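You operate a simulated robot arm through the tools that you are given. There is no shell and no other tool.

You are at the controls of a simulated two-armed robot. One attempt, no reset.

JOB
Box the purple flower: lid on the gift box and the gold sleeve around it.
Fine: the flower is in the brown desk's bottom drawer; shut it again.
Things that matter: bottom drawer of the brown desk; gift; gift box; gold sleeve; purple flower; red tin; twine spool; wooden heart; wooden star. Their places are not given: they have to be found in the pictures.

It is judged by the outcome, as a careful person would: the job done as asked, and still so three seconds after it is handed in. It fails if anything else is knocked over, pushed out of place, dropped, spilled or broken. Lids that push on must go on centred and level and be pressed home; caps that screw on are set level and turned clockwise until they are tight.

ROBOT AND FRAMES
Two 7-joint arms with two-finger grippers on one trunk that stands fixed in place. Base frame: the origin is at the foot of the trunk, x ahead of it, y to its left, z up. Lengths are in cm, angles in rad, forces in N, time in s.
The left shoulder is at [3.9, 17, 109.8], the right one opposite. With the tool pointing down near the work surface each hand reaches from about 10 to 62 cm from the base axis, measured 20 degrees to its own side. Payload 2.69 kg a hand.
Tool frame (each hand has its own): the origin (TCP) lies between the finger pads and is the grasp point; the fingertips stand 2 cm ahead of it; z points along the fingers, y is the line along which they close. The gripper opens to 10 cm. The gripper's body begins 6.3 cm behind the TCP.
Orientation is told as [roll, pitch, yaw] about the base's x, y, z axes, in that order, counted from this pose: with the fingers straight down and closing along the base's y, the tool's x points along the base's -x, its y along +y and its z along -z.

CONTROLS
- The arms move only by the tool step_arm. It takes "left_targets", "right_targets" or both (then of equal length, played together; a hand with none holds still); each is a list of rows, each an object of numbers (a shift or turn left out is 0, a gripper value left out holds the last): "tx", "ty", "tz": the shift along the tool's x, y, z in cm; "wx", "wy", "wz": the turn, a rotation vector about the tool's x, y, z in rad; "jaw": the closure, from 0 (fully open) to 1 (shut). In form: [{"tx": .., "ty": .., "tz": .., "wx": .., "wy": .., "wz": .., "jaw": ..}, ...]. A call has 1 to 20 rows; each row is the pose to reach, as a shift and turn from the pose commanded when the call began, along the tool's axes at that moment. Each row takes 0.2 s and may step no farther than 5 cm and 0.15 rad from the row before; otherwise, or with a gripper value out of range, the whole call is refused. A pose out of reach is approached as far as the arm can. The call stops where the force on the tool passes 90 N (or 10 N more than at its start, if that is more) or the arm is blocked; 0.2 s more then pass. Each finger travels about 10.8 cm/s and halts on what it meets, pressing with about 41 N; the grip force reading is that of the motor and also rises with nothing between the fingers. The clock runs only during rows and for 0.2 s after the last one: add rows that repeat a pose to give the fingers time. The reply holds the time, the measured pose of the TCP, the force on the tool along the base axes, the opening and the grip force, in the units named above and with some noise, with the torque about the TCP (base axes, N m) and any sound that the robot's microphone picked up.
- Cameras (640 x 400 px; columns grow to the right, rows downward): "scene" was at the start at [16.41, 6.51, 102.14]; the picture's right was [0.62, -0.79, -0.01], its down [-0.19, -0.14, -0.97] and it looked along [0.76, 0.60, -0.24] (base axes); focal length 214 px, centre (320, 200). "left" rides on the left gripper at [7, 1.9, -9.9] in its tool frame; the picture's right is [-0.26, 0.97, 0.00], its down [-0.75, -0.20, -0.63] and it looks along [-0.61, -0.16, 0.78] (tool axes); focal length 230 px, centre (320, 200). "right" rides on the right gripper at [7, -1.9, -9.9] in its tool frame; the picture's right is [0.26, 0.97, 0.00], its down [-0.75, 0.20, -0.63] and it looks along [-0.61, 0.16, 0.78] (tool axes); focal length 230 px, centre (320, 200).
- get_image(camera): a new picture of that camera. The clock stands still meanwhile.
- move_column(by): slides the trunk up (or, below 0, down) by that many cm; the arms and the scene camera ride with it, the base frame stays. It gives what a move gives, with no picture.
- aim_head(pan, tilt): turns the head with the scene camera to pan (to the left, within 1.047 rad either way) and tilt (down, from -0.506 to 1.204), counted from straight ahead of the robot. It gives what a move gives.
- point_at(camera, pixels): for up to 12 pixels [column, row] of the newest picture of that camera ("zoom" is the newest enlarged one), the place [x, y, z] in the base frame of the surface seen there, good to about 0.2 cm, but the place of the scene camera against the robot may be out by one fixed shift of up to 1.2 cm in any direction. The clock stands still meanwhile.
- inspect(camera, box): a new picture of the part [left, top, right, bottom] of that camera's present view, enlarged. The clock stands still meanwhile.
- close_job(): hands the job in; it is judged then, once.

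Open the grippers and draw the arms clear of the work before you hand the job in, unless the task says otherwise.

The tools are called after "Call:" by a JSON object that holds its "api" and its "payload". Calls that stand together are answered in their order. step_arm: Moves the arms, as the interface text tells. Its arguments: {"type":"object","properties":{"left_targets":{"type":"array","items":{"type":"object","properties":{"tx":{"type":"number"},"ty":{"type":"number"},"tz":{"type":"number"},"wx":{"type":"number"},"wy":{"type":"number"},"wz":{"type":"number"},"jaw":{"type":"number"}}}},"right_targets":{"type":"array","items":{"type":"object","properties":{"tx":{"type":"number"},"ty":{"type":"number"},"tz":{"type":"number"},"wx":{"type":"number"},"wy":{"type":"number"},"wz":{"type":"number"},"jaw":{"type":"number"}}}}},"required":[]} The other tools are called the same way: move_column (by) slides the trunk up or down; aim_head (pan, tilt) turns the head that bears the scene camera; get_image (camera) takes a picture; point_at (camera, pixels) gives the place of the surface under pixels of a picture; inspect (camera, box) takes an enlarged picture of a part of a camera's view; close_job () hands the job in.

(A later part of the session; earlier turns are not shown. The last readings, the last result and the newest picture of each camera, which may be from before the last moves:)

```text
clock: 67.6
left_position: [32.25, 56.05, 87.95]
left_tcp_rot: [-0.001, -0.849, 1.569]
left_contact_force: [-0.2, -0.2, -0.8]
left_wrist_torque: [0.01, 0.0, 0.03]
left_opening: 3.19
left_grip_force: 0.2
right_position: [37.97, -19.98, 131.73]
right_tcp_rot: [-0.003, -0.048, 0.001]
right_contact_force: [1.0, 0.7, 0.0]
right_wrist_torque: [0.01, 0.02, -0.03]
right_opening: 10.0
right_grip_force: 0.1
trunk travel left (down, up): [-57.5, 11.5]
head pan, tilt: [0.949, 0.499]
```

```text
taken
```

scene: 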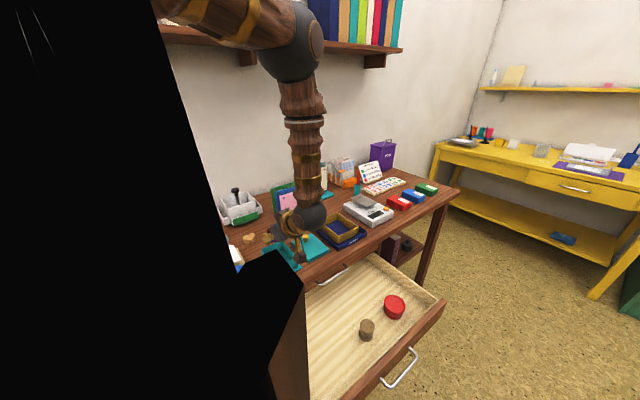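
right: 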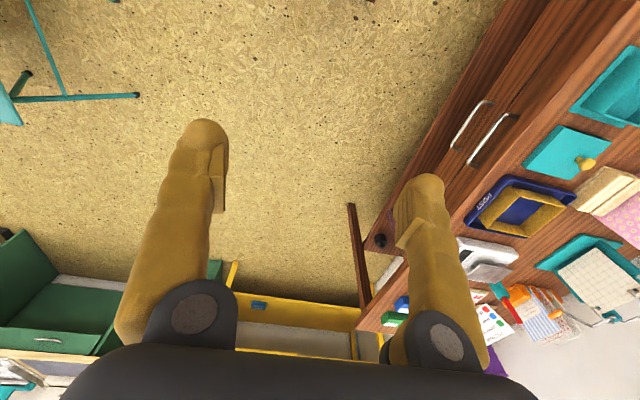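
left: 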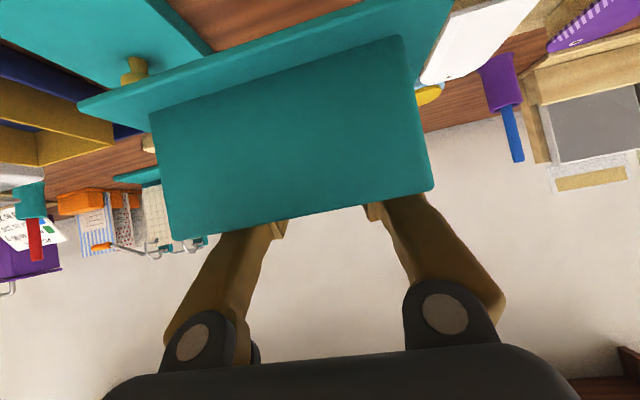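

The box itself came up: the opened fingers are wedged outward against its inner walls. I'll lower it back down exactly along the same path, slowly at the end.

Call:
{"api": "step_arm", "payload": {"left_targets": [{"tx": 1.2, "tz": 1.06}, {"tx": 2.8, "tz": 2.46}, {"tx": 4.4, "tz": 3.87}, {"tx": 5.8, "tz": 5.1}, {"tx": 6.6, "tz": 5.81}, {"tx": 7.1, "tz": 6.25}, {"tx": 7.35, "tz": 6.47}, {"tx": 7.5, "tz": 6.6}, {"tx": 7.5, "tz": 6.6}]}}

Call:
{"api": "get_image", "payload": {"camera": "left"}}

Call:
{"api": "inspect", "payload": {"camera": "scene", "box": [220, 160, 412, 280]}}

```text
clock: 69.6
left_position: [32.45, 56.07, 78.1]
left_tcp_rot: [-0.002, -0.851, 1.572]
left_contact_force: [-0.5, 0.3, 15.2]
left_wrist_torque: [-0.41, -0.03, 0.01]
left_opening: 3.22
left_grip_force: 0.1
right_position: [37.91, -20.06, 131.84]
right_tcp_rot: [-0.003, -0.05, 0.002]
right_contact_force: [-0.4, 0.2, 0.7]
right_wrist_torque: [0.0, -0.01, -0.05]
right_opening: 9.98
right_grip_force: 0.0
trunk travel left (down, up): [-57.5, 11.5]
head pan, tilt: [0.949, 0.499]
```

```text
taken
```

left: 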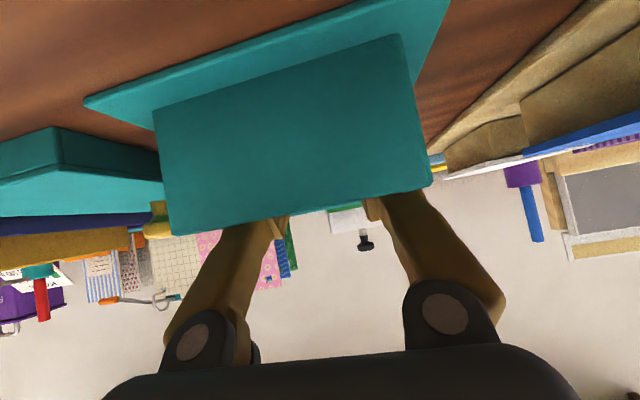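

```text
3.33 times, centred on (316, 220) of scene
```

zoom: 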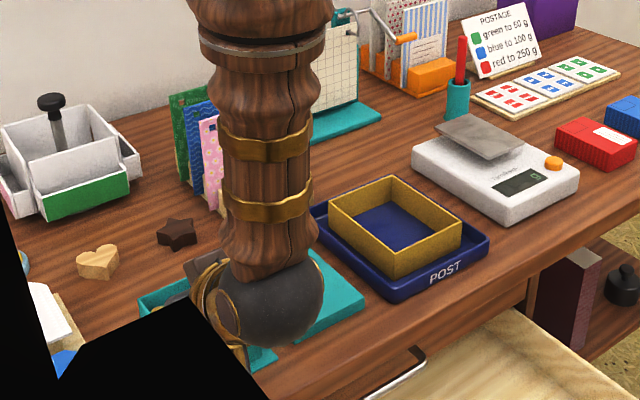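

The box is back on the desk (15 N support). I'll narrow the jaws to about 2.95 cm, free of both walls and flower, and rise slowly while checking the box stays.

Call:
{"api": "step_arm", "payload": {"left_targets": [{"jaw": 0.68}, {"jaw": 0.7}, {"jaw": 0.705}, {"jaw": 0.705}, {"tx": -0.2, "tz": -0.18, "jaw": 0.705}, {"tx": -0.5, "tz": -0.44, "jaw": 0.705}, {"tx": -0.9, "tz": -0.79, "jaw": 0.705}, {"tx": -0.9, "tz": -0.79, "jaw": 0.705}]}}

Call:
{"api": "get_image", "payload": {"camera": "left"}}

```text
clock: 71.4
left_position: [32.31, 56.02, 79.14]
left_tcp_rot: [0.0, -0.849, 1.57]
left_contact_force: [-0.6, -0.3, -0.8]
left_wrist_torque: [-0.02, 0.0, 0.01]
left_opening: 3.08
left_grip_force: 15.1
right_position: [37.91, -19.86, 131.8]
right_tcp_rot: [-0.002, -0.048, 0.002]
right_contact_force: [-0.5, -0.2, 0.3]
right_wrist_torque: [0.01, 0.0, -0.01]
right_opening: 10.01
right_grip_force: 0.0
trunk travel left (down, up): [-57.5, 11.5]
head pan, tilt: [0.949, 0.499]
```

```text
taken
```

left: 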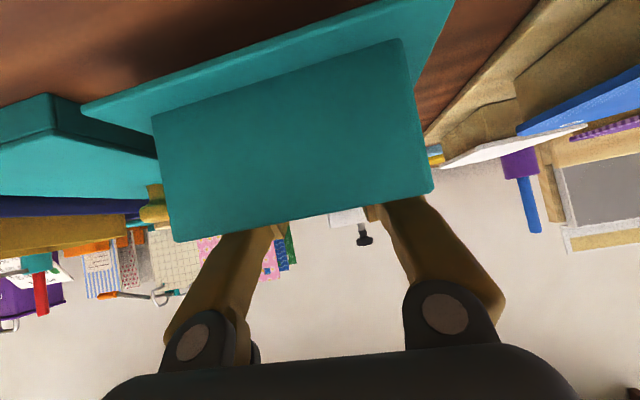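

The box still rides up: the flower (now 3.08 across) plus the flared fingers is a snug fit in the 6.7 cm width. I'll set the box down again, squeeze the flower to free the walls, and rise just 1.2 cm with the flower alone.

Call:
{"api": "step_arm", "payload": {"left_targets": [{"tx": 0.35, "tz": 0.31}, {"tx": 0.65, "tz": 0.57}, {"tx": 0.82, "tz": 0.72}, {"tx": 0.82, "tz": 0.72}, {"tx": 0.82, "tz": 0.72, "jaw": 1}, {"tx": 0.82, "tz": 0.72, "jaw": 1}, {"tx": 0.82, "tz": 0.72, "jaw": 1}]}}

Call:
{"api": "get_image", "payload": {"camera": "left"}}

```text
clock: 73.0
left_position: [32.35, 56.09, 78.08]
left_tcp_rot: [0.002, -0.851, 1.569]
left_contact_force: [0.6, -0.3, -1.1]
left_wrist_torque: [-0.03, -0.03, 0.02]
left_opening: 2.7
left_grip_force: 40.7
right_position: [37.93, -19.82, 131.74]
right_tcp_rot: [-0.003, -0.05, 0.002]
right_contact_force: [-0.1, 0.6, -0.1]
right_wrist_torque: [0.03, 0.0, 0.02]
right_opening: 10.04
right_grip_force: 0.0
trunk travel left (down, up): [-57.5, 11.5]
head pan, tilt: [0.949, 0.499]
```

```text
taken
```

left: 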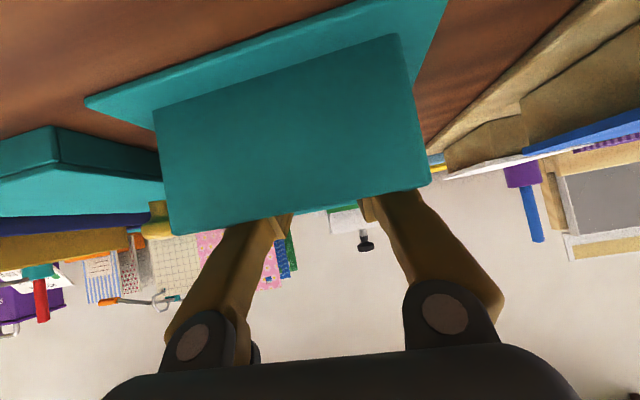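

The flower is gripped again at 2.70 and the box is on the desk. I'll rise 1.2 cm and check that the box stays put.

Call:
{"api": "step_arm", "payload": {"left_targets": [{"tx": -0.2, "tz": -0.18}, {"tx": -0.5, "tz": -0.44}, {"tx": -0.9, "tz": -0.79}, {"tx": -0.9, "tz": -0.79}]}}

Call:
{"api": "get_image", "payload": {"camera": "left"}}

```text
clock: 74.0
left_position: [32.31, 56.07, 79.17]
left_tcp_rot: [0.002, -0.85, 1.569]
left_contact_force: [0.1, 0.3, 0.2]
left_wrist_torque: [-0.02, 0.01, 0.01]
left_opening: 2.73
left_grip_force: 40.9
right_position: [37.97, -19.98, 131.7]
right_tcp_rot: [-0.004, -0.049, 0.001]
right_contact_force: [0.7, 0.8, 0.6]
right_wrist_torque: [-0.01, -0.01, 0.01]
right_opening: 10.01
right_grip_force: 0.1
trunk travel left (down, up): [-57.5, 11.5]
head pan, tilt: [0.949, 0.499]
```

```text
taken
```

left: 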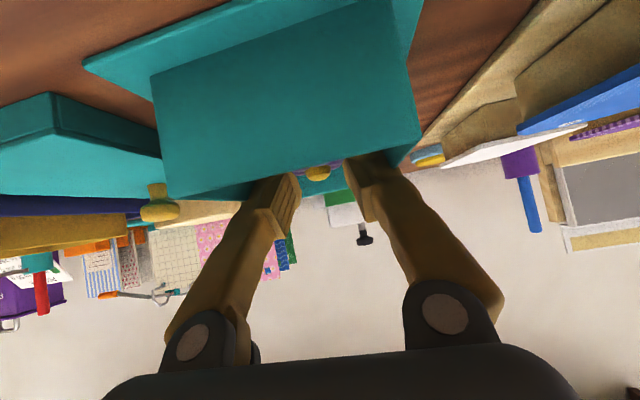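

The box stays down and the flower's yellow centre shows at (317,172). The right finger looks closer to its wall than the left one, so I'll measure both before opening.

Call:
{"api": "point_at", "payload": {"camera": "left", "pixels": [[167, 197], [417, 143], [410, 158], [250, 205], [240, 215], [395, 165], [402, 172], [300, 172], [200, 192], [385, 155], [317, 174], [230, 240]]}}

Call:
{"api": "inspect", "payload": {"camera": "left", "box": [150, 120, 470, 320]}}

```text
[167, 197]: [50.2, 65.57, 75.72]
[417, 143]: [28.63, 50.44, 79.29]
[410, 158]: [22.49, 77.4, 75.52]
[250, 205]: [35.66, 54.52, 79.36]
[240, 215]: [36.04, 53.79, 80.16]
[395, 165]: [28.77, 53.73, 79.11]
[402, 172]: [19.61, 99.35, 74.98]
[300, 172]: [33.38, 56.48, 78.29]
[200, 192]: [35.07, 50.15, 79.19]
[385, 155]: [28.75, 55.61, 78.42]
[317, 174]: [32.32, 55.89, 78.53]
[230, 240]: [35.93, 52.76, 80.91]
```

```text
2.00 times, centred on (310, 220) of left
```

zoom: 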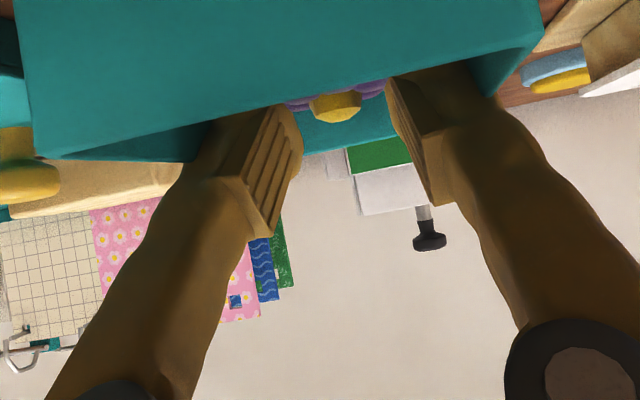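

The fingers are about 2 cm thick at rim height (outer span 28.8–35.7), filling the box's narrow side. I'll lift the flower out, turn the hand to close along y where the box is longer, and place it that way.

Call:
{"api": "step_arm", "payload": {"left_targets": [{"tx": -0.4, "tz": -0.35}, {"tx": -1.2, "tz": -1.05}, {"tx": -2.4, "tz": -2.1}, {"tx": -4, "tz": -3.5}, {"tx": -5.6, "tz": -4.9}, {"tx": -6, "tz": -5.25}]}}

Call:
{"api": "get_image", "payload": {"camera": "left"}}

```text
clock: 75.4
left_position: [32.36, 56.22, 87.32]
left_tcp_rot: [0.002, -0.849, 1.568]
left_contact_force: [-0.4, 0.1, -0.2]
left_wrist_torque: [0.0, 0.0, -0.02]
left_opening: 2.7
left_grip_force: 40.9
right_position: [38.07, -19.87, 131.75]
right_tcp_rot: [-0.004, -0.049, 0.001]
right_contact_force: [-0.6, 0.2, -0.5]
right_wrist_torque: [-0.03, -0.01, -0.04]
right_opening: 9.99
right_grip_force: 0.1
trunk travel left (down, up): [-57.5, 11.5]
head pan, tilt: [0.949, 0.499]
```

```text
taken
```

left: 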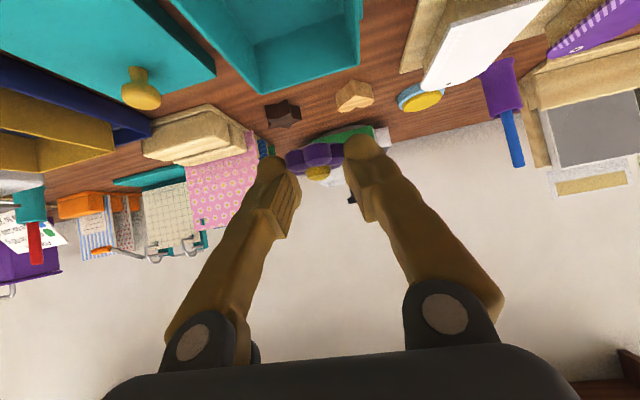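

The flower came out cleanly and the box stayed. Now I'll reduce the lean and then turn the hand back by 90°.

Call:
{"api": "step_arm", "payload": {"left_targets": [{"wy": 0.14}, {"wy": 0.28}, {"wy": 0.42}, {"wy": 0.55}, {"wy": 0.55}]}}

Call:
{"api": "step_arm", "payload": {"left_targets": [{"wx": 0.042, "wz": 0.136}, {"wx": 0.085, "wz": 0.273}, {"wx": 0.127, "wz": 0.409}, {"wx": 0.169, "wz": 0.545}, {"wx": 0.211, "wz": 0.682}, {"wx": 0.254, "wz": 0.818}, {"wx": 0.296, "wz": 0.955}, {"wx": 0.338, "wz": 1.09}, {"wx": 0.38, "wz": 1.227}, {"wx": 0.423, "wz": 1.364}, {"wx": 0.465, "wz": 1.5}, {"wx": 0.465, "wz": 1.5}]}}

Call:
{"api": "get_image", "payload": {"camera": "left"}}

Call:
{"api": "get_image", "payload": {"camera": "scene"}}

```text
clock: 76.4
left_position: [31.96, 56.62, 87.91]
left_tcp_rot: [-0.028, -0.301, 1.577]
left_contact_force: [-0.6, -0.3, 0.4]
left_wrist_torque: [0.0, -0.02, -0.01]
left_opening: 2.71
left_grip_force: 40.9
right_position: [35.46, -19.93, 132.46]
right_tcp_rot: [-0.005, -0.07, 0.002]
right_contact_force: [-1.3, 0.0, 0.0]
right_wrist_torque: [-0.01, -0.06, 0.0]
right_opening: 10.01
right_grip_force: 0.0
trunk travel left (down, up): [-57.5, 11.5]
head pan, tilt: [0.949, 0.499]
stopped in row 5 (left hand): the arm was blocked; the commanded pose is now the measured one
```

```text
clock: 79.0
left_position: [31.88, 56.31, 87.67]
left_tcp_rot: [0.003, -0.318, -0.006]
left_contact_force: [0.0, -0.1, 0.0]
left_wrist_torque: [0.02, 0.02, 0.04]
left_opening: 2.7
left_grip_force: 40.5
right_position: [35.96, -19.99, 132.37]
right_tcp_rot: [-0.005, -0.065, 0.002]
right_contact_force: [0.1, -0.9, -0.3]
right_wrist_torque: [0.01, 0.0, 0.02]
right_opening: 9.99
right_grip_force: 0.1
trunk travel left (down, up): [-57.5, 11.5]
head pan, tilt: [0.949, 0.499]
```

```text
taken
```

left: 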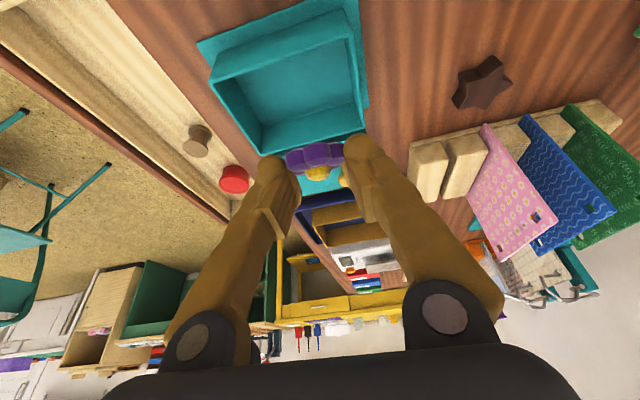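

```text
taken
```

scene: 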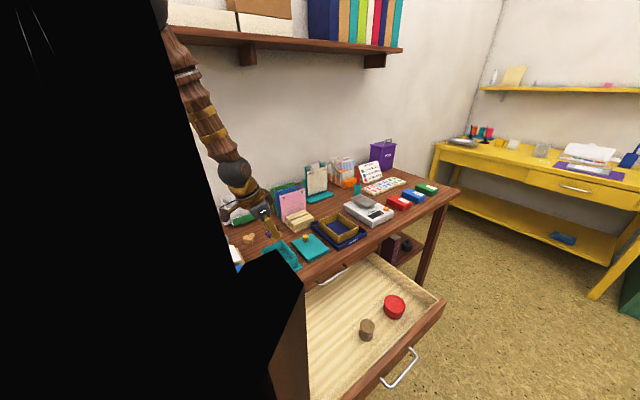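

The hand now closes along y with the flower still held (2.70). I'll centre over the box and lower, stopping just before the flower touches the floor.

Call:
{"api": "step_arm", "payload": {"left_targets": [{"tx": -0.76, "ty": -1.25, "tz": 0.25}, {"tx": -0.14, "ty": -1.25, "tz": 2.15}, {"tx": 0.65, "ty": -1.25, "tz": 4.5}, {"tx": 1.27, "ty": -1.25, "tz": 6.4}, {"tx": 1.84, "ty": -1.25, "tz": 8.1}, {"tx": 2.09, "ty": -1.25, "tz": 8.9}, {"tx": 2.09, "ty": -1.25, "tz": 8.9}]}}

Call:
{"api": "get_image", "payload": {"camera": "left"}}

```text
clock: 80.6
left_position: [32.23, 55.08, 78.65]
left_tcp_rot: [0.004, -0.317, -0.004]
left_contact_force: [0.3, 0.6, 0.3]
left_wrist_torque: [0.01, 0.02, -0.01]
left_opening: 2.74
left_grip_force: 40.7
right_position: [35.81, -19.97, 132.31]
right_tcp_rot: [-0.004, -0.065, 0.002]
right_contact_force: [-0.8, -0.5, 0.3]
right_wrist_torque: [-0.01, -0.01, 0.02]
right_opening: 10.01
right_grip_force: 0.2
trunk travel left (down, up): [-57.5, 11.5]
head pan, tilt: [0.949, 0.499]
```

```text
taken
```

left: 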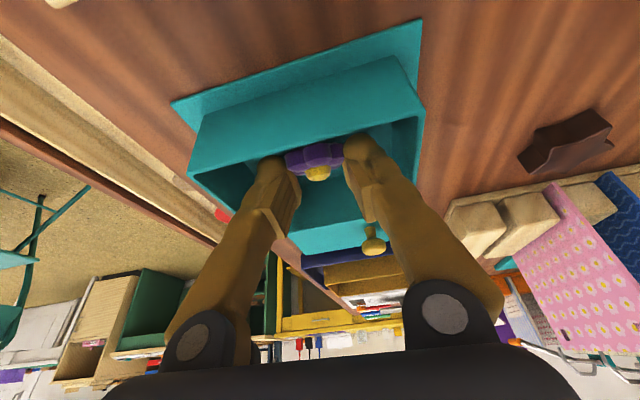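

The fingers sit freely inside the box's long direction. I'll lower 0.35 cm more and open to about 4 cm, watching the opening reading.

Call:
{"api": "step_arm", "payload": {"left_targets": [{"tx": 0.1, "tz": 0.3}, {"tx": 0.13, "tz": 0.38}, {"tx": 0.13, "tz": 0.38, "jaw": 0.66}, {"tx": 0.13, "tz": 0.38, "jaw": 0.6}, {"tx": 0.13, "tz": 0.38, "jaw": 0.6}, {"tx": 0.13, "tz": 0.38, "jaw": 0.6}]}}

Call:
{"api": "get_image", "payload": {"camera": "left"}}

```text
clock: 82.0
left_position: [32.39, 55.2, 78.31]
left_tcp_rot: [0.007, -0.317, -0.004]
left_contact_force: [0.6, 0.2, -0.3]
left_wrist_torque: [0.0, 0.0, 0.01]
left_opening: 4.0
left_grip_force: 0.1
right_position: [36.02, -19.93, 132.39]
right_tcp_rot: [-0.005, -0.065, 0.0]
right_contact_force: [-0.1, 0.5, -0.1]
right_wrist_torque: [-0.02, 0.0, 0.02]
right_opening: 10.0
right_grip_force: 0.0
trunk travel left (down, up): [-57.5, 11.5]
head pan, tilt: [0.949, 0.499]
```

```text
taken
```

left: 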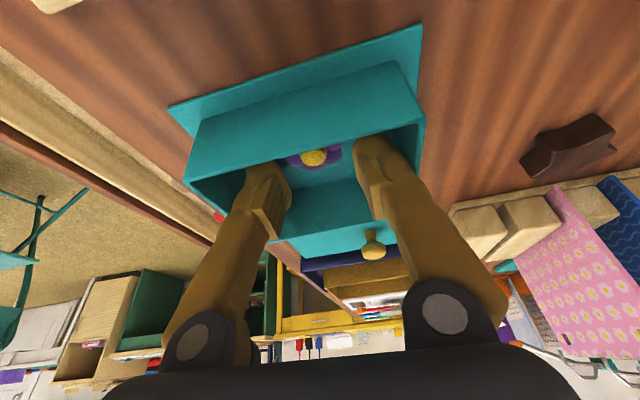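

The jaws opened freely to 4.0 and the flower lies flat in the box at (315,158). I'll rise slowly straight up and verify.

Call:
{"api": "step_arm", "payload": {"left_targets": [{"tx": -0.1, "tz": -0.3}, {"tx": -0.3, "tz": -0.95}, {"tx": -0.75, "tz": -2.3}, {"tx": -1.5, "tz": -4.6}, {"tx": -2.6, "tz": -8}, {"tx": -3.5, "tz": -11}, {"tx": -3.5, "tz": -11}]}}

Call:
{"api": "get_image", "payload": {"camera": "left"}}

Call:
{"api": "get_image", "payload": {"camera": "scene"}}

```text
clock: 83.6
left_position: [32.38, 55.14, 89.64]
left_tcp_rot: [0.001, -0.317, 0.0]
left_contact_force: [-0.2, -0.9, 0.0]
left_wrist_torque: [-0.02, -0.03, 0.01]
left_opening: 4.01
left_grip_force: 0.0
right_position: [35.98, -19.81, 132.36]
right_tcp_rot: [-0.007, -0.067, 0.002]
right_contact_force: [0.5, 0.3, 0.0]
right_wrist_torque: [0.0, 0.01, 0.01]
right_opening: 9.98
right_grip_force: 0.2
trunk travel left (down, up): [-57.5, 11.5]
head pan, tilt: [0.949, 0.499]
```

```text
taken
```

left: 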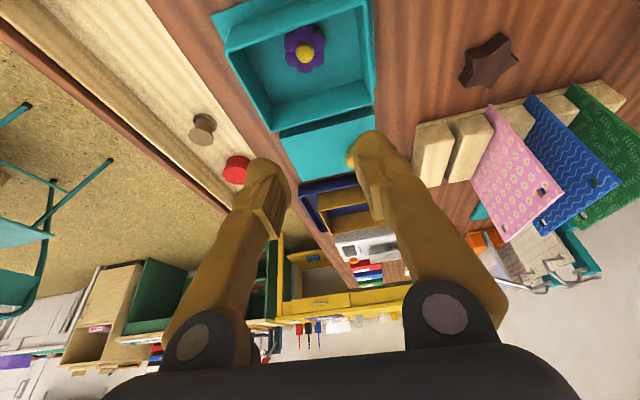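

```text
taken
```

scene: 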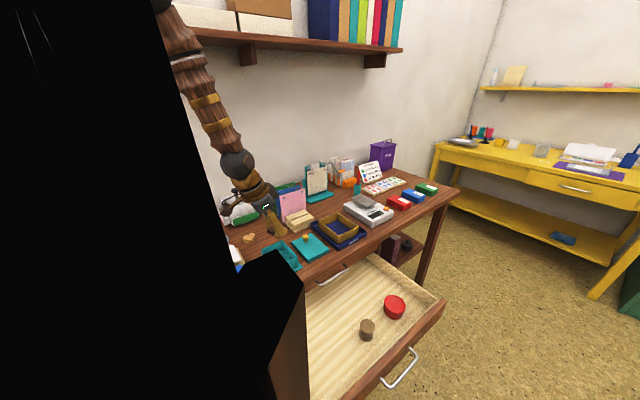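

The flower is in the box, upright. I'll bring the hand vertical and move above the lid to measure the knob, lid and box precisely.

Call:
{"api": "step_arm", "payload": {"left_targets": [{"wy": 0.11, "tx": -1}, {"wy": 0.22, "tx": -2}, {"wy": 0.317, "tx": -3}, {"wy": 0.317, "tx": -3}]}}

Call:
{"api": "get_image", "payload": {"camera": "left"}}

Call:
{"api": "inspect", "payload": {"camera": "left", "box": [200, 0, 440, 150]}}

```text
clock: 84.6
left_position: [34.94, 55.05, 90.58]
left_tcp_rot: [0.001, -0.002, 0.0]
left_contact_force: [-0.1, 0.6, -1.1]
left_wrist_torque: [0.02, -0.01, -0.03]
left_opening: 4.0
left_grip_force: 0.0
right_position: [35.73, -19.79, 132.45]
right_tcp_rot: [-0.006, -0.067, 0.002]
right_contact_force: [0.4, -0.7, 0.8]
right_wrist_torque: [-0.02, -0.03, -0.01]
right_opening: 9.97
right_grip_force: 0.0
trunk travel left (down, up): [-57.5, 11.5]
head pan, tilt: [0.949, 0.499]
```

```text
taken
```

left: 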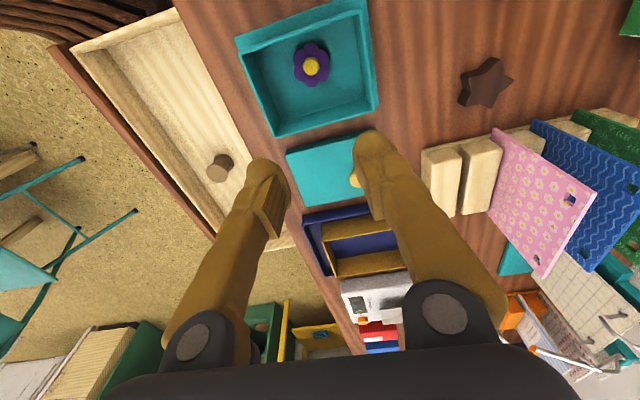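

```text
2.67 times, centred on (320, 75) of left
```

zoom: 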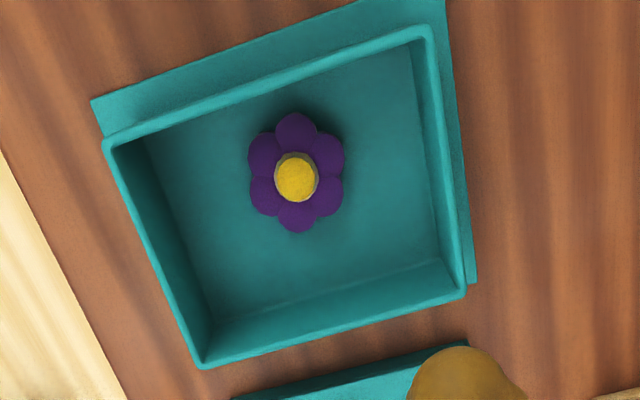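

The box is seen well from above. I'll measure its rim corners and midpoints here.

Call:
{"api": "point_at", "payload": {"camera": "zoom", "pixels": [[107, 143], [427, 29], [462, 292], [202, 364], [155, 250], [268, 86], [445, 160], [330, 328], [93, 100], [296, 180], [470, 280], [250, 250]]}}

```text
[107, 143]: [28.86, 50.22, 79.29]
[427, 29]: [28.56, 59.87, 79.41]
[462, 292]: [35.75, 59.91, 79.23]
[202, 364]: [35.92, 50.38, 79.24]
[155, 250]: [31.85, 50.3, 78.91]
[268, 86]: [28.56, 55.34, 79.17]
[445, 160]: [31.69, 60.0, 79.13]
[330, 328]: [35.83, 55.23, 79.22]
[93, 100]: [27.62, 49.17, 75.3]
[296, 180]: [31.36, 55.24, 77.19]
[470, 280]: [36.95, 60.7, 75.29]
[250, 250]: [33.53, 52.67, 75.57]
```

Box centre is (32.25, 55.1), unrotated, rim at z 79.2. Now I'll move the hand 8 cm toward +x to see the lid and knob without obstruction.

Call:
{"api": "step_arm", "payload": {"left_targets": [{"tx": -3, "tz": -0.5}, {"tx": -6, "tz": -1}, {"tx": -8.2, "tz": -1.5}, {"tx": -8.2, "tz": -1.5}]}}

Call:
{"api": "get_image", "payload": {"camera": "left"}}

Call:
{"api": "inspect", "payload": {"camera": "left", "box": [200, 0, 440, 150]}}

```text
clock: 85.6
left_position: [43.15, 55.07, 92.15]
left_tcp_rot: [0.001, -0.002, -0.003]
left_contact_force: [-0.1, 0.4, -0.3]
left_wrist_torque: [0.01, 0.0, -0.02]
left_opening: 4.0
left_grip_force: 0.0
right_position: [35.76, -20.02, 132.32]
right_tcp_rot: [-0.005, -0.067, 0.001]
right_contact_force: [0.6, 0.0, 0.3]
right_wrist_torque: [0.01, -0.02, 0.0]
right_opening: 10.0
right_grip_force: 0.0
trunk travel left (down, up): [-57.5, 11.5]
head pan, tilt: [0.949, 0.499]
```

```text
taken
```

left: 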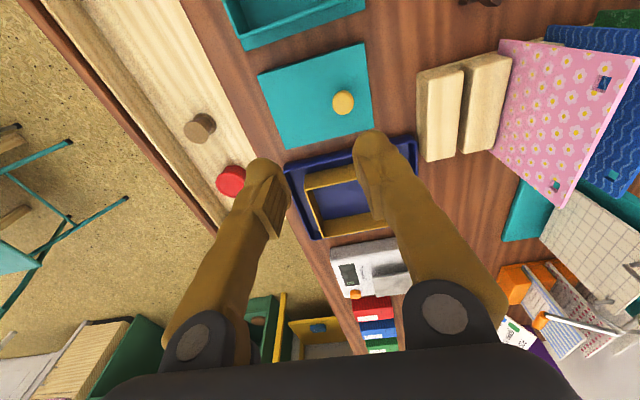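

```text
2.67 times, centred on (320, 75) of left
```

zoom: 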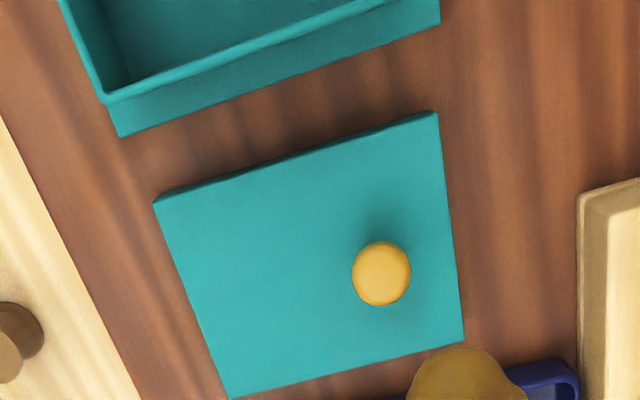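

Call:
{"api": "point_at", "payload": {"camera": "zoom", "pixels": [[155, 206], [436, 114], [463, 340], [230, 396], [382, 272], [355, 272], [409, 270], [380, 245], [380, 303], [300, 250], [290, 162], [195, 310]]}}

Call:
{"api": "inspect", "payload": {"camera": "left", "box": [280, 120, 440, 250]}}

Call:
{"api": "point_at", "payload": {"camera": "left", "pixels": [[304, 172], [350, 165], [318, 237], [355, 235], [285, 160], [320, 237], [345, 180], [350, 195], [337, 200], [314, 205], [335, 152], [365, 222]]}}

```text
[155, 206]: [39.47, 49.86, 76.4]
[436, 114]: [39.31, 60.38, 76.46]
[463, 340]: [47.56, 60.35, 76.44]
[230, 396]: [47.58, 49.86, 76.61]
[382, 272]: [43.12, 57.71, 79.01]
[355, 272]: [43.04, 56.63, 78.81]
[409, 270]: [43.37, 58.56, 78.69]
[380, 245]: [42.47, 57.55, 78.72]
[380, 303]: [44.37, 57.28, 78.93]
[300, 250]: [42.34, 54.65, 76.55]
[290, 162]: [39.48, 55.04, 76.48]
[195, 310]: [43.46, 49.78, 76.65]
```

```text
3.08 times, centred on (360, 185) of left
```

zoom: 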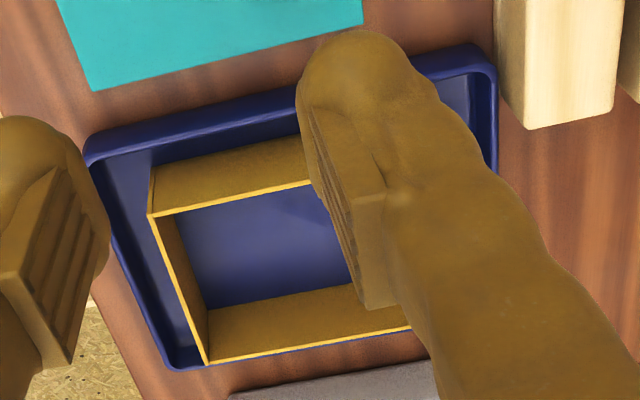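

```text
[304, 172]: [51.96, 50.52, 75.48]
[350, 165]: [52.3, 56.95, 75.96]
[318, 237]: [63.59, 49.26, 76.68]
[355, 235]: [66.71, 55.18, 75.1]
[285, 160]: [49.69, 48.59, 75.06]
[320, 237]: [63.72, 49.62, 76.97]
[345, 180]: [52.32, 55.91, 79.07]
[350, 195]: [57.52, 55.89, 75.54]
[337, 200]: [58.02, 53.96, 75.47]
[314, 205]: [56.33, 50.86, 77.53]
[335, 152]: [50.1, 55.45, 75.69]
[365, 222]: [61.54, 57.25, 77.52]
```

Lid centre is (43.48, 55.1) with size 8.2 × 10.6; its knob is off-centre at (43.4, 57.6), head top z 79. Closing along y resists the off-centre tilt, so I'll come down over the knob.

Call:
{"api": "step_arm", "payload": {"left_targets": [{"tx": -0.25, "ty": 2.5, "tz": 2, "jaw": 0.6}, {"tx": -0.25, "ty": 2.5, "tz": 6}, {"tx": -0.25, "ty": 2.5, "tz": 9.5}, {"tx": -0.25, "ty": 2.5, "tz": 9.5}]}}

Call:
{"api": "get_image", "payload": {"camera": "left"}}

Call:
{"api": "get_image", "payload": {"camera": "scene"}}

```text
clock: 86.6
left_position: [44.15, 58.13, 82.14]
left_tcp_rot: [0.001, 0.0, 0.0]
left_contact_force: [-1.0, 0.6, -0.4]
left_wrist_torque: [-0.01, -0.02, 0.01]
left_opening: 4.0
left_grip_force: 0.1
right_position: [35.81, -20.12, 132.34]
right_tcp_rot: [-0.003, -0.066, 0.003]
right_contact_force: [0.4, 0.9, 0.7]
right_wrist_torque: [0.01, -0.02, -0.04]
right_opening: 10.03
right_grip_force: 0.1
trunk travel left (down, up): [-57.5, 11.5]
head pan, tilt: [0.949, 0.499]
```

```text
taken
```

left: 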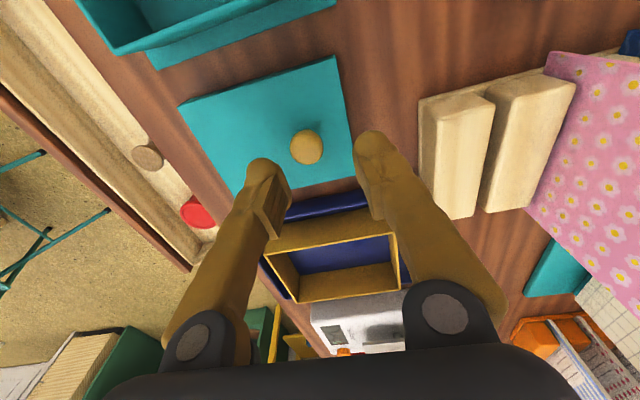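

```text
taken
```

scene: 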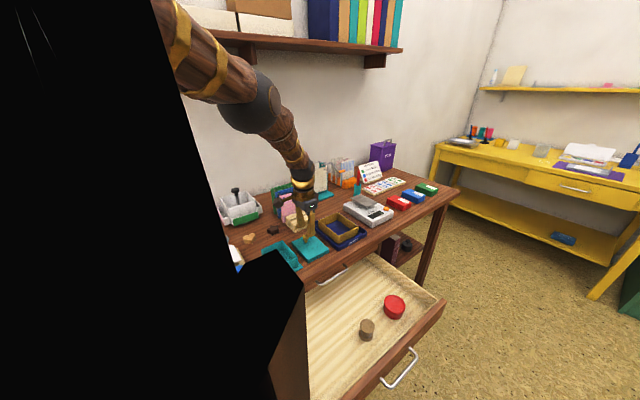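

The hand ended at (44.15, 58.13), slightly beyond the target. I'll re-measure the knob from here and correct.

Call:
{"api": "point_at", "payload": {"camera": "left", "pixels": [[307, 147], [292, 147], [321, 147], [307, 133], [307, 163], [183, 105], [335, 57], [355, 175], [440, 110], [262, 185], [372, 150]]}}

```text
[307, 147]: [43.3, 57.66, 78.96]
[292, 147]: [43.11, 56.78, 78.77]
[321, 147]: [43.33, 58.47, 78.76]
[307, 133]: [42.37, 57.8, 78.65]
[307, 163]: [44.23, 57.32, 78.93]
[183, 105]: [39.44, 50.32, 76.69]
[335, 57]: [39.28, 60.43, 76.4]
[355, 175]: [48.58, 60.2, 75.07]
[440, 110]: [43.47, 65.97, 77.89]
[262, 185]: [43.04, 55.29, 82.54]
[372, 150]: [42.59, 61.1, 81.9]
```

The knob centre is (43.3, 57.6), consistent with the earlier reading. I'll correct by (−0.85, −0.5) and lower to z≈78.7.

Call:
{"api": "step_arm", "payload": {"left_targets": [{"tx": 0.85, "ty": -0.5}, {"tx": 0.85, "ty": -0.5, "tz": 1.5}, {"tx": 0.85, "ty": -0.5, "tz": 2.8}, {"tx": 0.85, "ty": -0.5, "tz": 3.4}, {"tx": 0.85, "ty": -0.5, "tz": 3.4}, {"tx": 0.85, "ty": -0.5, "tz": 3.4}]}}

Call:
{"api": "get_image", "payload": {"camera": "left"}}

```text
clock: 88.0
left_position: [42.94, 57.29, 78.87]
left_tcp_rot: [0.004, 0.003, -0.002]
left_contact_force: [0.4, 0.1, 1.3]
left_wrist_torque: [-0.02, 0.02, -0.03]
left_opening: 4.0
left_grip_force: 0.1
left hand out of reach, approached as far as the arm can: row 3, 4, 5, 6
right_position: [35.83, -20.0, 132.29]
right_tcp_rot: [-0.006, -0.066, 0.001]
right_contact_force: [0.3, 0.0, -0.4]
right_wrist_torque: [0.0, 0.0, 0.0]
right_opening: 10.0
right_grip_force: 0.1
trunk travel left (down, up): [-57.5, 11.5]
head pan, tilt: [0.949, 0.499]
```

```text
taken
```

left: 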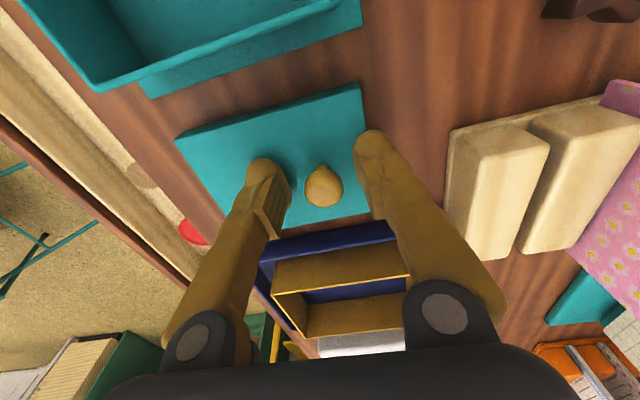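

This height is at the edge of reach with the trunk so high. I'll raise the hand 14 cm and lower the column 13 cm for a more comfortable posture.

Call:
{"api": "step_arm", "payload": {"left_targets": [{"tz": -3}, {"tz": -7}, {"tz": -11}, {"tz": -15}, {"tz": -15}]}}

Call:
{"api": "move_column", "payload": {"by": -13}}

Call:
{"api": "get_image", "payload": {"camera": "left"}}

```text
clock: 89.2
left_position: [42.13, 56.72, 94.61]
left_tcp_rot: [0.005, 0.001, -0.001]
left_contact_force: [1.0, 0.0, -0.2]
left_wrist_torque: [0.02, 0.04, -0.03]
left_opening: 4.01
left_grip_force: 0.1
right_position: [36.02, -19.84, 132.38]
right_tcp_rot: [-0.007, -0.067, 0.002]
right_contact_force: [0.6, 0.0, -0.2]
right_wrist_torque: [-0.04, 0.01, 0.01]
right_opening: 10.01
right_grip_force: 0.1
trunk travel left (down, up): [-57.5, 11.5]
head pan, tilt: [0.949, 0.499]
```

```text
clock: 90.8
left_position: [42.04, 56.52, 81.6]
left_tcp_rot: [0.004, -0.002, -0.003]
left_contact_force: [-0.1, 0.2, -0.7]
left_wrist_torque: [0.0, 0.02, 0.01]
left_opening: 4.01
left_grip_force: 0.0
right_position: [35.89, -19.88, 119.34]
right_tcp_rot: [-0.004, -0.066, 0.001]
right_contact_force: [0.6, -0.2, -0.1]
right_wrist_torque: [-0.01, -0.02, 0.0]
right_opening: 10.02
right_grip_force: 0.1
trunk travel left (down, up): [-44.5, 24.5]
head pan, tilt: [0.949, 0.499]
```

```text
taken
```

left: 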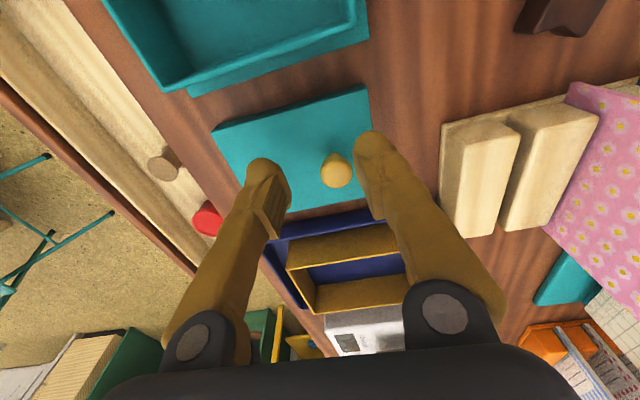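

Now at (42.04, 56.52, 81.6). I'll shift over the knob and lower to z≈78.7.

Call:
{"api": "step_arm", "payload": {"left_targets": [{"tx": -1.26, "ty": 1.08}, {"tx": -1.26, "ty": 1.08}, {"tx": -1.26, "ty": 1.08, "tz": 1.3}, {"tx": -1.26, "ty": 1.08, "tz": 2.5}, {"tx": -1.26, "ty": 1.08, "tz": 2.9}, {"tx": -1.26, "ty": 1.08, "tz": 2.9}]}}

Call:
{"api": "get_image", "payload": {"camera": "left"}}

```text
clock: 92.2
left_position: [43.36, 57.88, 78.62]
left_tcp_rot: [0.002, -0.001, -0.002]
left_contact_force: [0.3, 1.5, -0.3]
left_wrist_torque: [-0.04, 0.02, 0.02]
left_opening: 4.01
left_grip_force: 0.1
right_position: [35.79, -19.91, 119.37]
right_tcp_rot: [-0.003, -0.067, 0.002]
right_contact_force: [-0.1, -0.1, 0.3]
right_wrist_torque: [0.01, 0.0, 0.01]
right_opening: 9.99
right_grip_force: 0.1
trunk travel left (down, up): [-44.5, 24.5]
head pan, tilt: [0.949, 0.499]
```

```text
taken
```

left: 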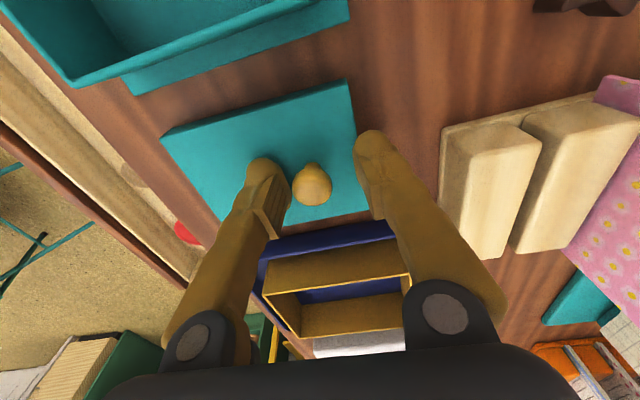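

The knob is about 0.25 cm off the finger centre. I'll trim that and close on the knob.

Call:
{"api": "step_arm", "payload": {"left_targets": [{"ty": -0.25, "tz": -0.1}, {"ty": -0.25, "tz": -0.1}, {"ty": -0.25, "tz": -0.1, "jaw": 0.75}, {"ty": -0.25, "tz": -0.1, "jaw": 1}, {"ty": -0.25, "tz": -0.1, "jaw": 1}, {"ty": -0.25, "tz": -0.1, "jaw": 1}]}}

Call:
{"api": "get_image", "payload": {"camera": "left"}}

```text
clock: 93.6
left_position: [43.46, 57.68, 78.69]
left_tcp_rot: [0.002, -0.001, -0.002]
left_contact_force: [0.0, 1.0, -1.2]
left_wrist_torque: [0.04, -0.03, 0.0]
left_opening: 1.49
left_grip_force: 41.2
right_position: [35.84, -20.09, 119.36]
right_tcp_rot: [-0.002, -0.067, 0.002]
right_contact_force: [0.3, 0.8, 0.1]
right_wrist_torque: [-0.02, 0.02, -0.01]
right_opening: 10.01
right_grip_force: 0.1
trunk travel left (down, up): [-44.5, 24.5]
head pan, tilt: [0.949, 0.499]
```

```text
taken
```

left: 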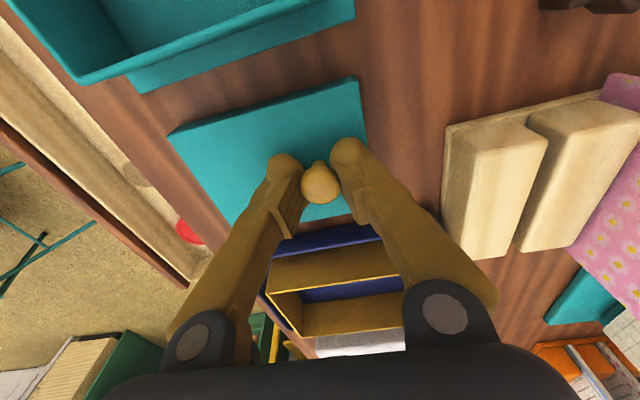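

The knob is gripped (1.49 cm, 41 N). I'll lift slowly by 2 cm and check whether the lid hangs level.

Call:
{"api": "step_arm", "payload": {"left_targets": [{"tz": -0.3}, {"tz": -0.8}, {"tz": -1.5}, {"tz": -2}, {"tz": -2}]}}

Call:
{"api": "get_image", "payload": {"camera": "left"}}

Call:
{"api": "inspect", "payload": {"camera": "scene", "box": [220, 140, 412, 260]}}

```text
clock: 94.8
left_position: [43.42, 57.48, 80.76]
left_tcp_rot: [0.001, 0.0, -0.001]
left_contact_force: [-0.4, 0.5, 0.2]
left_wrist_torque: [0.02, 0.02, -0.03]
left_opening: 1.43
left_grip_force: 40.5
right_position: [35.89, -19.99, 119.41]
right_tcp_rot: [-0.004, -0.066, 0.002]
right_contact_force: [0.2, 0.5, 0.0]
right_wrist_torque: [0.01, 0.01, 0.02]
right_opening: 10.05
right_grip_force: 0.0
trunk travel left (down, up): [-44.5, 24.5]
head pan, tilt: [0.949, 0.499]
```

```text
taken
```

left: 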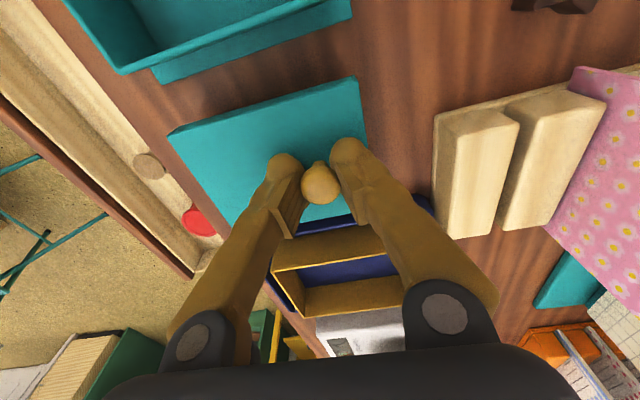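

```text
3.33 times, centred on (316, 200) of scene
```

zoom: 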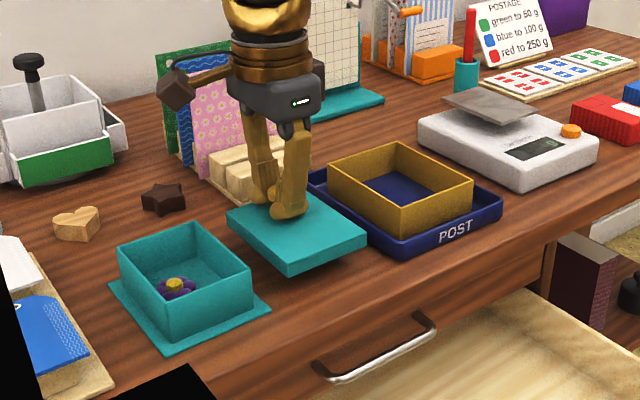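

The lid is off the desk and looks level. I'll raise it to z≈86 and measure its corners for tilt and offset.

Call:
{"api": "step_arm", "payload": {"left_targets": [{"tz": -1}, {"tz": -2.5}, {"tz": -4.2}, {"tz": -5.2}, {"tz": -5.2}]}}

Call:
{"api": "get_image", "payload": {"camera": "left"}}

Call:
{"api": "point_at", "payload": {"camera": "left", "pixels": [[172, 133], [356, 80], [366, 140], [235, 221], [262, 108], [205, 180], [230, 150], [300, 120], [340, 100], [320, 210], [319, 183], [345, 120]]}}

```text
clock: 96.0
left_position: [43.27, 57.51, 85.96]
left_tcp_rot: [0.005, 0.002, -0.003]
left_contact_force: [0.3, -0.6, -0.6]
left_wrist_torque: [-0.01, 0.01, 0.0]
left_opening: 1.44
left_grip_force: 41.0
right_position: [35.94, -19.97, 119.5]
right_tcp_rot: [-0.003, -0.066, 0.001]
right_contact_force: [-0.3, -0.4, -1.4]
right_wrist_torque: [0.0, 0.0, 0.02]
right_opening: 10.02
right_grip_force: 0.0
trunk travel left (down, up): [-44.5, 24.5]
head pan, tilt: [0.949, 0.499]
```

```text
taken
```

left: 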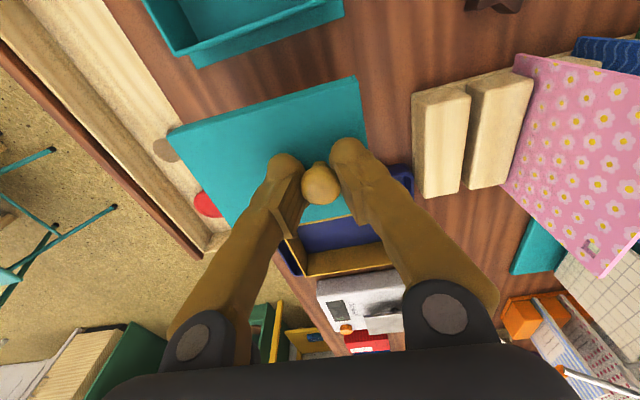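

```text
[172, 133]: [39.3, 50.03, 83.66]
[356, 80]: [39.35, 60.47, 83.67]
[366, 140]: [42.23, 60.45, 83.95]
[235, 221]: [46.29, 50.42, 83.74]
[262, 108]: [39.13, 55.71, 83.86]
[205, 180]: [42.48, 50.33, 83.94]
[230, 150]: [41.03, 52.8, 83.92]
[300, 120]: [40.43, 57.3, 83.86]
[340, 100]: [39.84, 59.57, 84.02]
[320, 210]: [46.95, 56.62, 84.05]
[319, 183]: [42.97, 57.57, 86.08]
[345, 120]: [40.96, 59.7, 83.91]
```

The lid is level (top z 83.7–84.0) with its centre about 2.4 cm from the TCP in −y. I'll carry it over the box at this height.

Call:
{"api": "step_arm", "payload": {"left_targets": [{"tx": 1.5}, {"tx": 4}, {"tx": 7}, {"tx": 9.5}, {"tx": 11.1}, {"tx": 11.1}, {"tx": 11.1}]}}

Call:
{"api": "get_image", "payload": {"camera": "left"}}

Call:
{"api": "inspect", "payload": {"camera": "scene", "box": [220, 140, 412, 260]}}

```text
clock: 97.6
left_position: [32.22, 57.48, 86.05]
left_tcp_rot: [0.002, 0.0, -0.002]
left_contact_force: [-0.3, -0.9, -0.7]
left_wrist_torque: [-0.01, 0.0, 0.02]
left_opening: 1.34
left_grip_force: 39.9
right_position: [35.9, -19.9, 119.35]
right_tcp_rot: [-0.005, -0.066, 0.002]
right_contact_force: [-0.5, 0.3, 0.1]
right_wrist_torque: [-0.02, -0.01, 0.0]
right_opening: 10.0
right_grip_force: 0.1
trunk travel left (down, up): [-44.5, 24.5]
head pan, tilt: [0.949, 0.499]
```

```text
taken
```

left: 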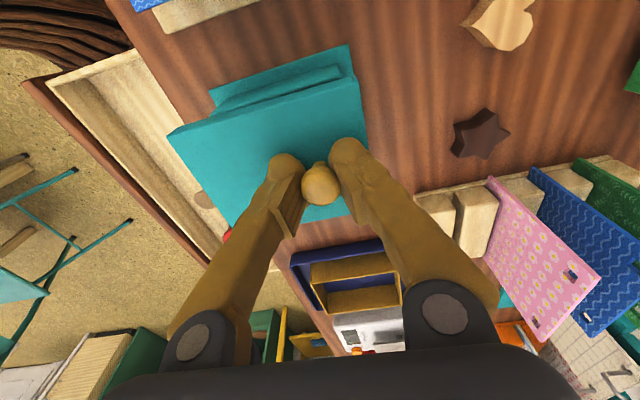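

```text
3.33 times, centred on (316, 200) of scene
```

zoom: 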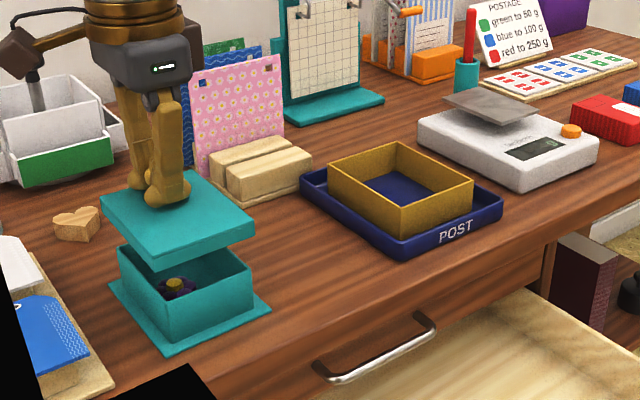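

The lid hovers over the box in both views. I'll measure lid edges and box edges in the same pictures to get their relative alignment.

Call:
{"api": "point_at", "payload": {"camera": "zoom", "pixels": [[104, 203], [253, 217], [154, 257], [130, 232], [205, 237], [188, 172], [119, 249], [165, 292], [251, 268], [140, 272], [210, 280], [162, 345]]}}

Call:
{"api": "inspect", "payload": {"camera": "left", "box": [150, 30, 390, 180]}}

Call:
{"api": "point_at", "payload": {"camera": "zoom", "pixels": [[55, 270], [555, 120], [160, 190], [535, 45], [300, 192], [400, 155], [300, 155], [400, 122], [570, 250], [100, 350], [170, 210], [520, 90]]}}

```text
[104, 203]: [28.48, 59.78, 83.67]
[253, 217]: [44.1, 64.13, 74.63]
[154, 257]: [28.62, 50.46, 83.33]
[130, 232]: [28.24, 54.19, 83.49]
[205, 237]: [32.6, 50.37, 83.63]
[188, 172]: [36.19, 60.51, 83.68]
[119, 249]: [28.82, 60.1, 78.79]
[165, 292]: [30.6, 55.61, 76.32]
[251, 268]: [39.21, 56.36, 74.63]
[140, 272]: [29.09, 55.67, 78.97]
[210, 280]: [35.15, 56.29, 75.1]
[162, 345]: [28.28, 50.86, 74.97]
```

```text
2.67 times, centred on (270, 105) of left
```

zoom: 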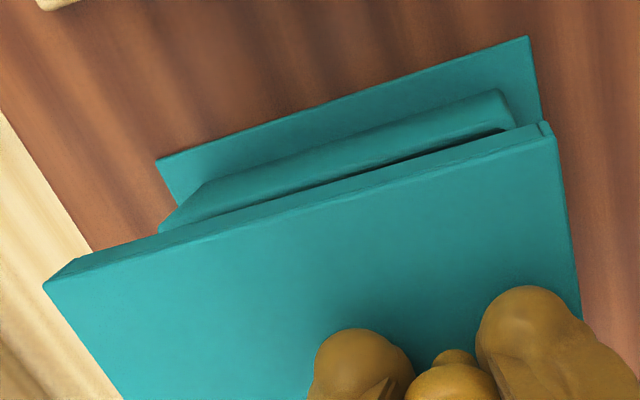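

```text
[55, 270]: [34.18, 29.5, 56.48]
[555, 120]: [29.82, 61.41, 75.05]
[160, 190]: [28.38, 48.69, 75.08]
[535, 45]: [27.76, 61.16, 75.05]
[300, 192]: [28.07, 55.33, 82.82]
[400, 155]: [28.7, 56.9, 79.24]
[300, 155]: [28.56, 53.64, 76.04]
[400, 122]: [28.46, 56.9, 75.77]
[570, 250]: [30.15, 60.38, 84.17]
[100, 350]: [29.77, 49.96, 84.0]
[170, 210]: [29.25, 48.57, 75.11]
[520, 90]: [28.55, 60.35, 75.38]
```

Relative alignment: the lid's centre is about (32.2, 55.17) versus the box's (32.25, 55.1), within measuring accuracy. I'll lower slowly to just where the skirt should meet the rim.

Call:
{"api": "step_arm", "payload": {"left_targets": [{"tx": -0.05, "ty": -0.05, "tz": 1}, {"tx": -0.05, "ty": -0.05, "tz": 2}, {"tx": -0.05, "ty": -0.05, "tz": 2.8}, {"tx": -0.05, "ty": -0.05, "tz": 3.1}, {"tx": -0.05, "ty": -0.05, "tz": 3.3}, {"tx": -0.05, "ty": -0.05, "tz": 3.3}]}}

Call:
{"api": "inspect", "payload": {"camera": "scene", "box": [230, 180, 326, 240]}}

Call:
{"api": "inspect", "payload": {"camera": "left", "box": [150, 30, 390, 180]}}

```text
clock: 99.0
left_position: [32.4, 57.37, 82.68]
left_tcp_rot: [0.002, -0.001, -0.001]
left_contact_force: [0.1, -0.3, 0.0]
left_wrist_torque: [0.01, 0.05, -0.04]
left_opening: 1.29
left_grip_force: 39.2
right_position: [35.8, -19.9, 119.31]
right_tcp_rot: [-0.003, -0.067, 0.002]
right_contact_force: [0.9, 0.3, 0.1]
right_wrist_torque: [0.0, -0.02, 0.03]
right_opening: 9.97
right_grip_force: 0.1
trunk travel left (down, up): [-44.5, 24.5]
head pan, tilt: [0.949, 0.499]
```

```text
6.67 times, centred on (278, 210) of scene
```

zoom: 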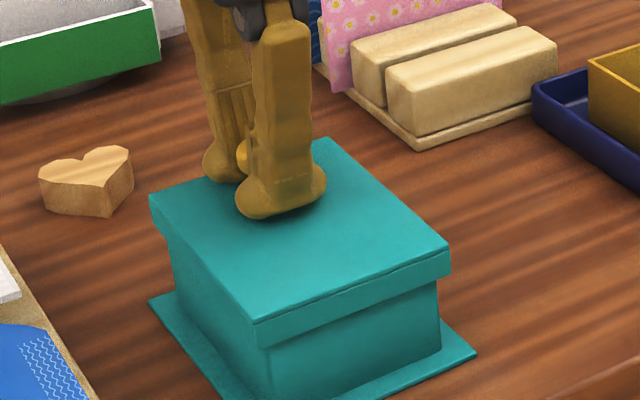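

```text
2.67 times, centred on (270, 105) of left
```

zoom: 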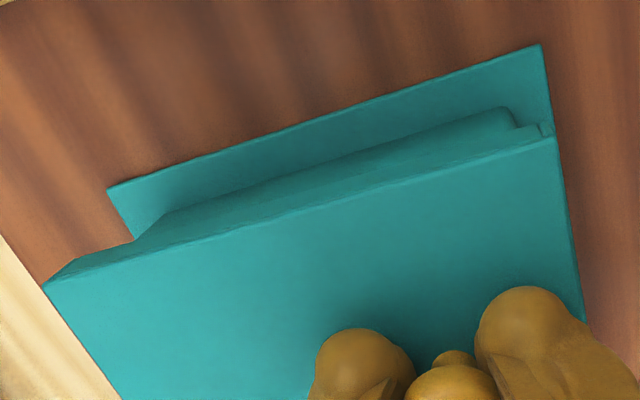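

The lid looks well aligned with no contact at z 82.68. I'll continue down in small steps and watch the force.

Call:
{"api": "step_arm", "payload": {"left_targets": [{"tz": 0.15}, {"tz": 0.3}, {"tz": 0.4}, {"tz": 0.4}]}}

```text
clock: 100.0
left_position: [32.35, 57.35, 82.46]
left_tcp_rot: [0.003, 0.0, -0.002]
left_contact_force: [-0.2, -0.1, 0.0]
left_wrist_torque: [0.01, 0.0, 0.03]
left_opening: 1.27
left_grip_force: 39.1
right_position: [35.88, -19.93, 119.4]
right_tcp_rot: [-0.002, -0.067, 0.003]
right_contact_force: [-0.6, -0.2, 0.4]
right_wrist_torque: [0.0, -0.03, 0.02]
right_opening: 10.01
right_grip_force: 0.1
trunk travel left (down, up): [-44.5, 24.5]
head pan, tilt: [0.949, 0.499]
```

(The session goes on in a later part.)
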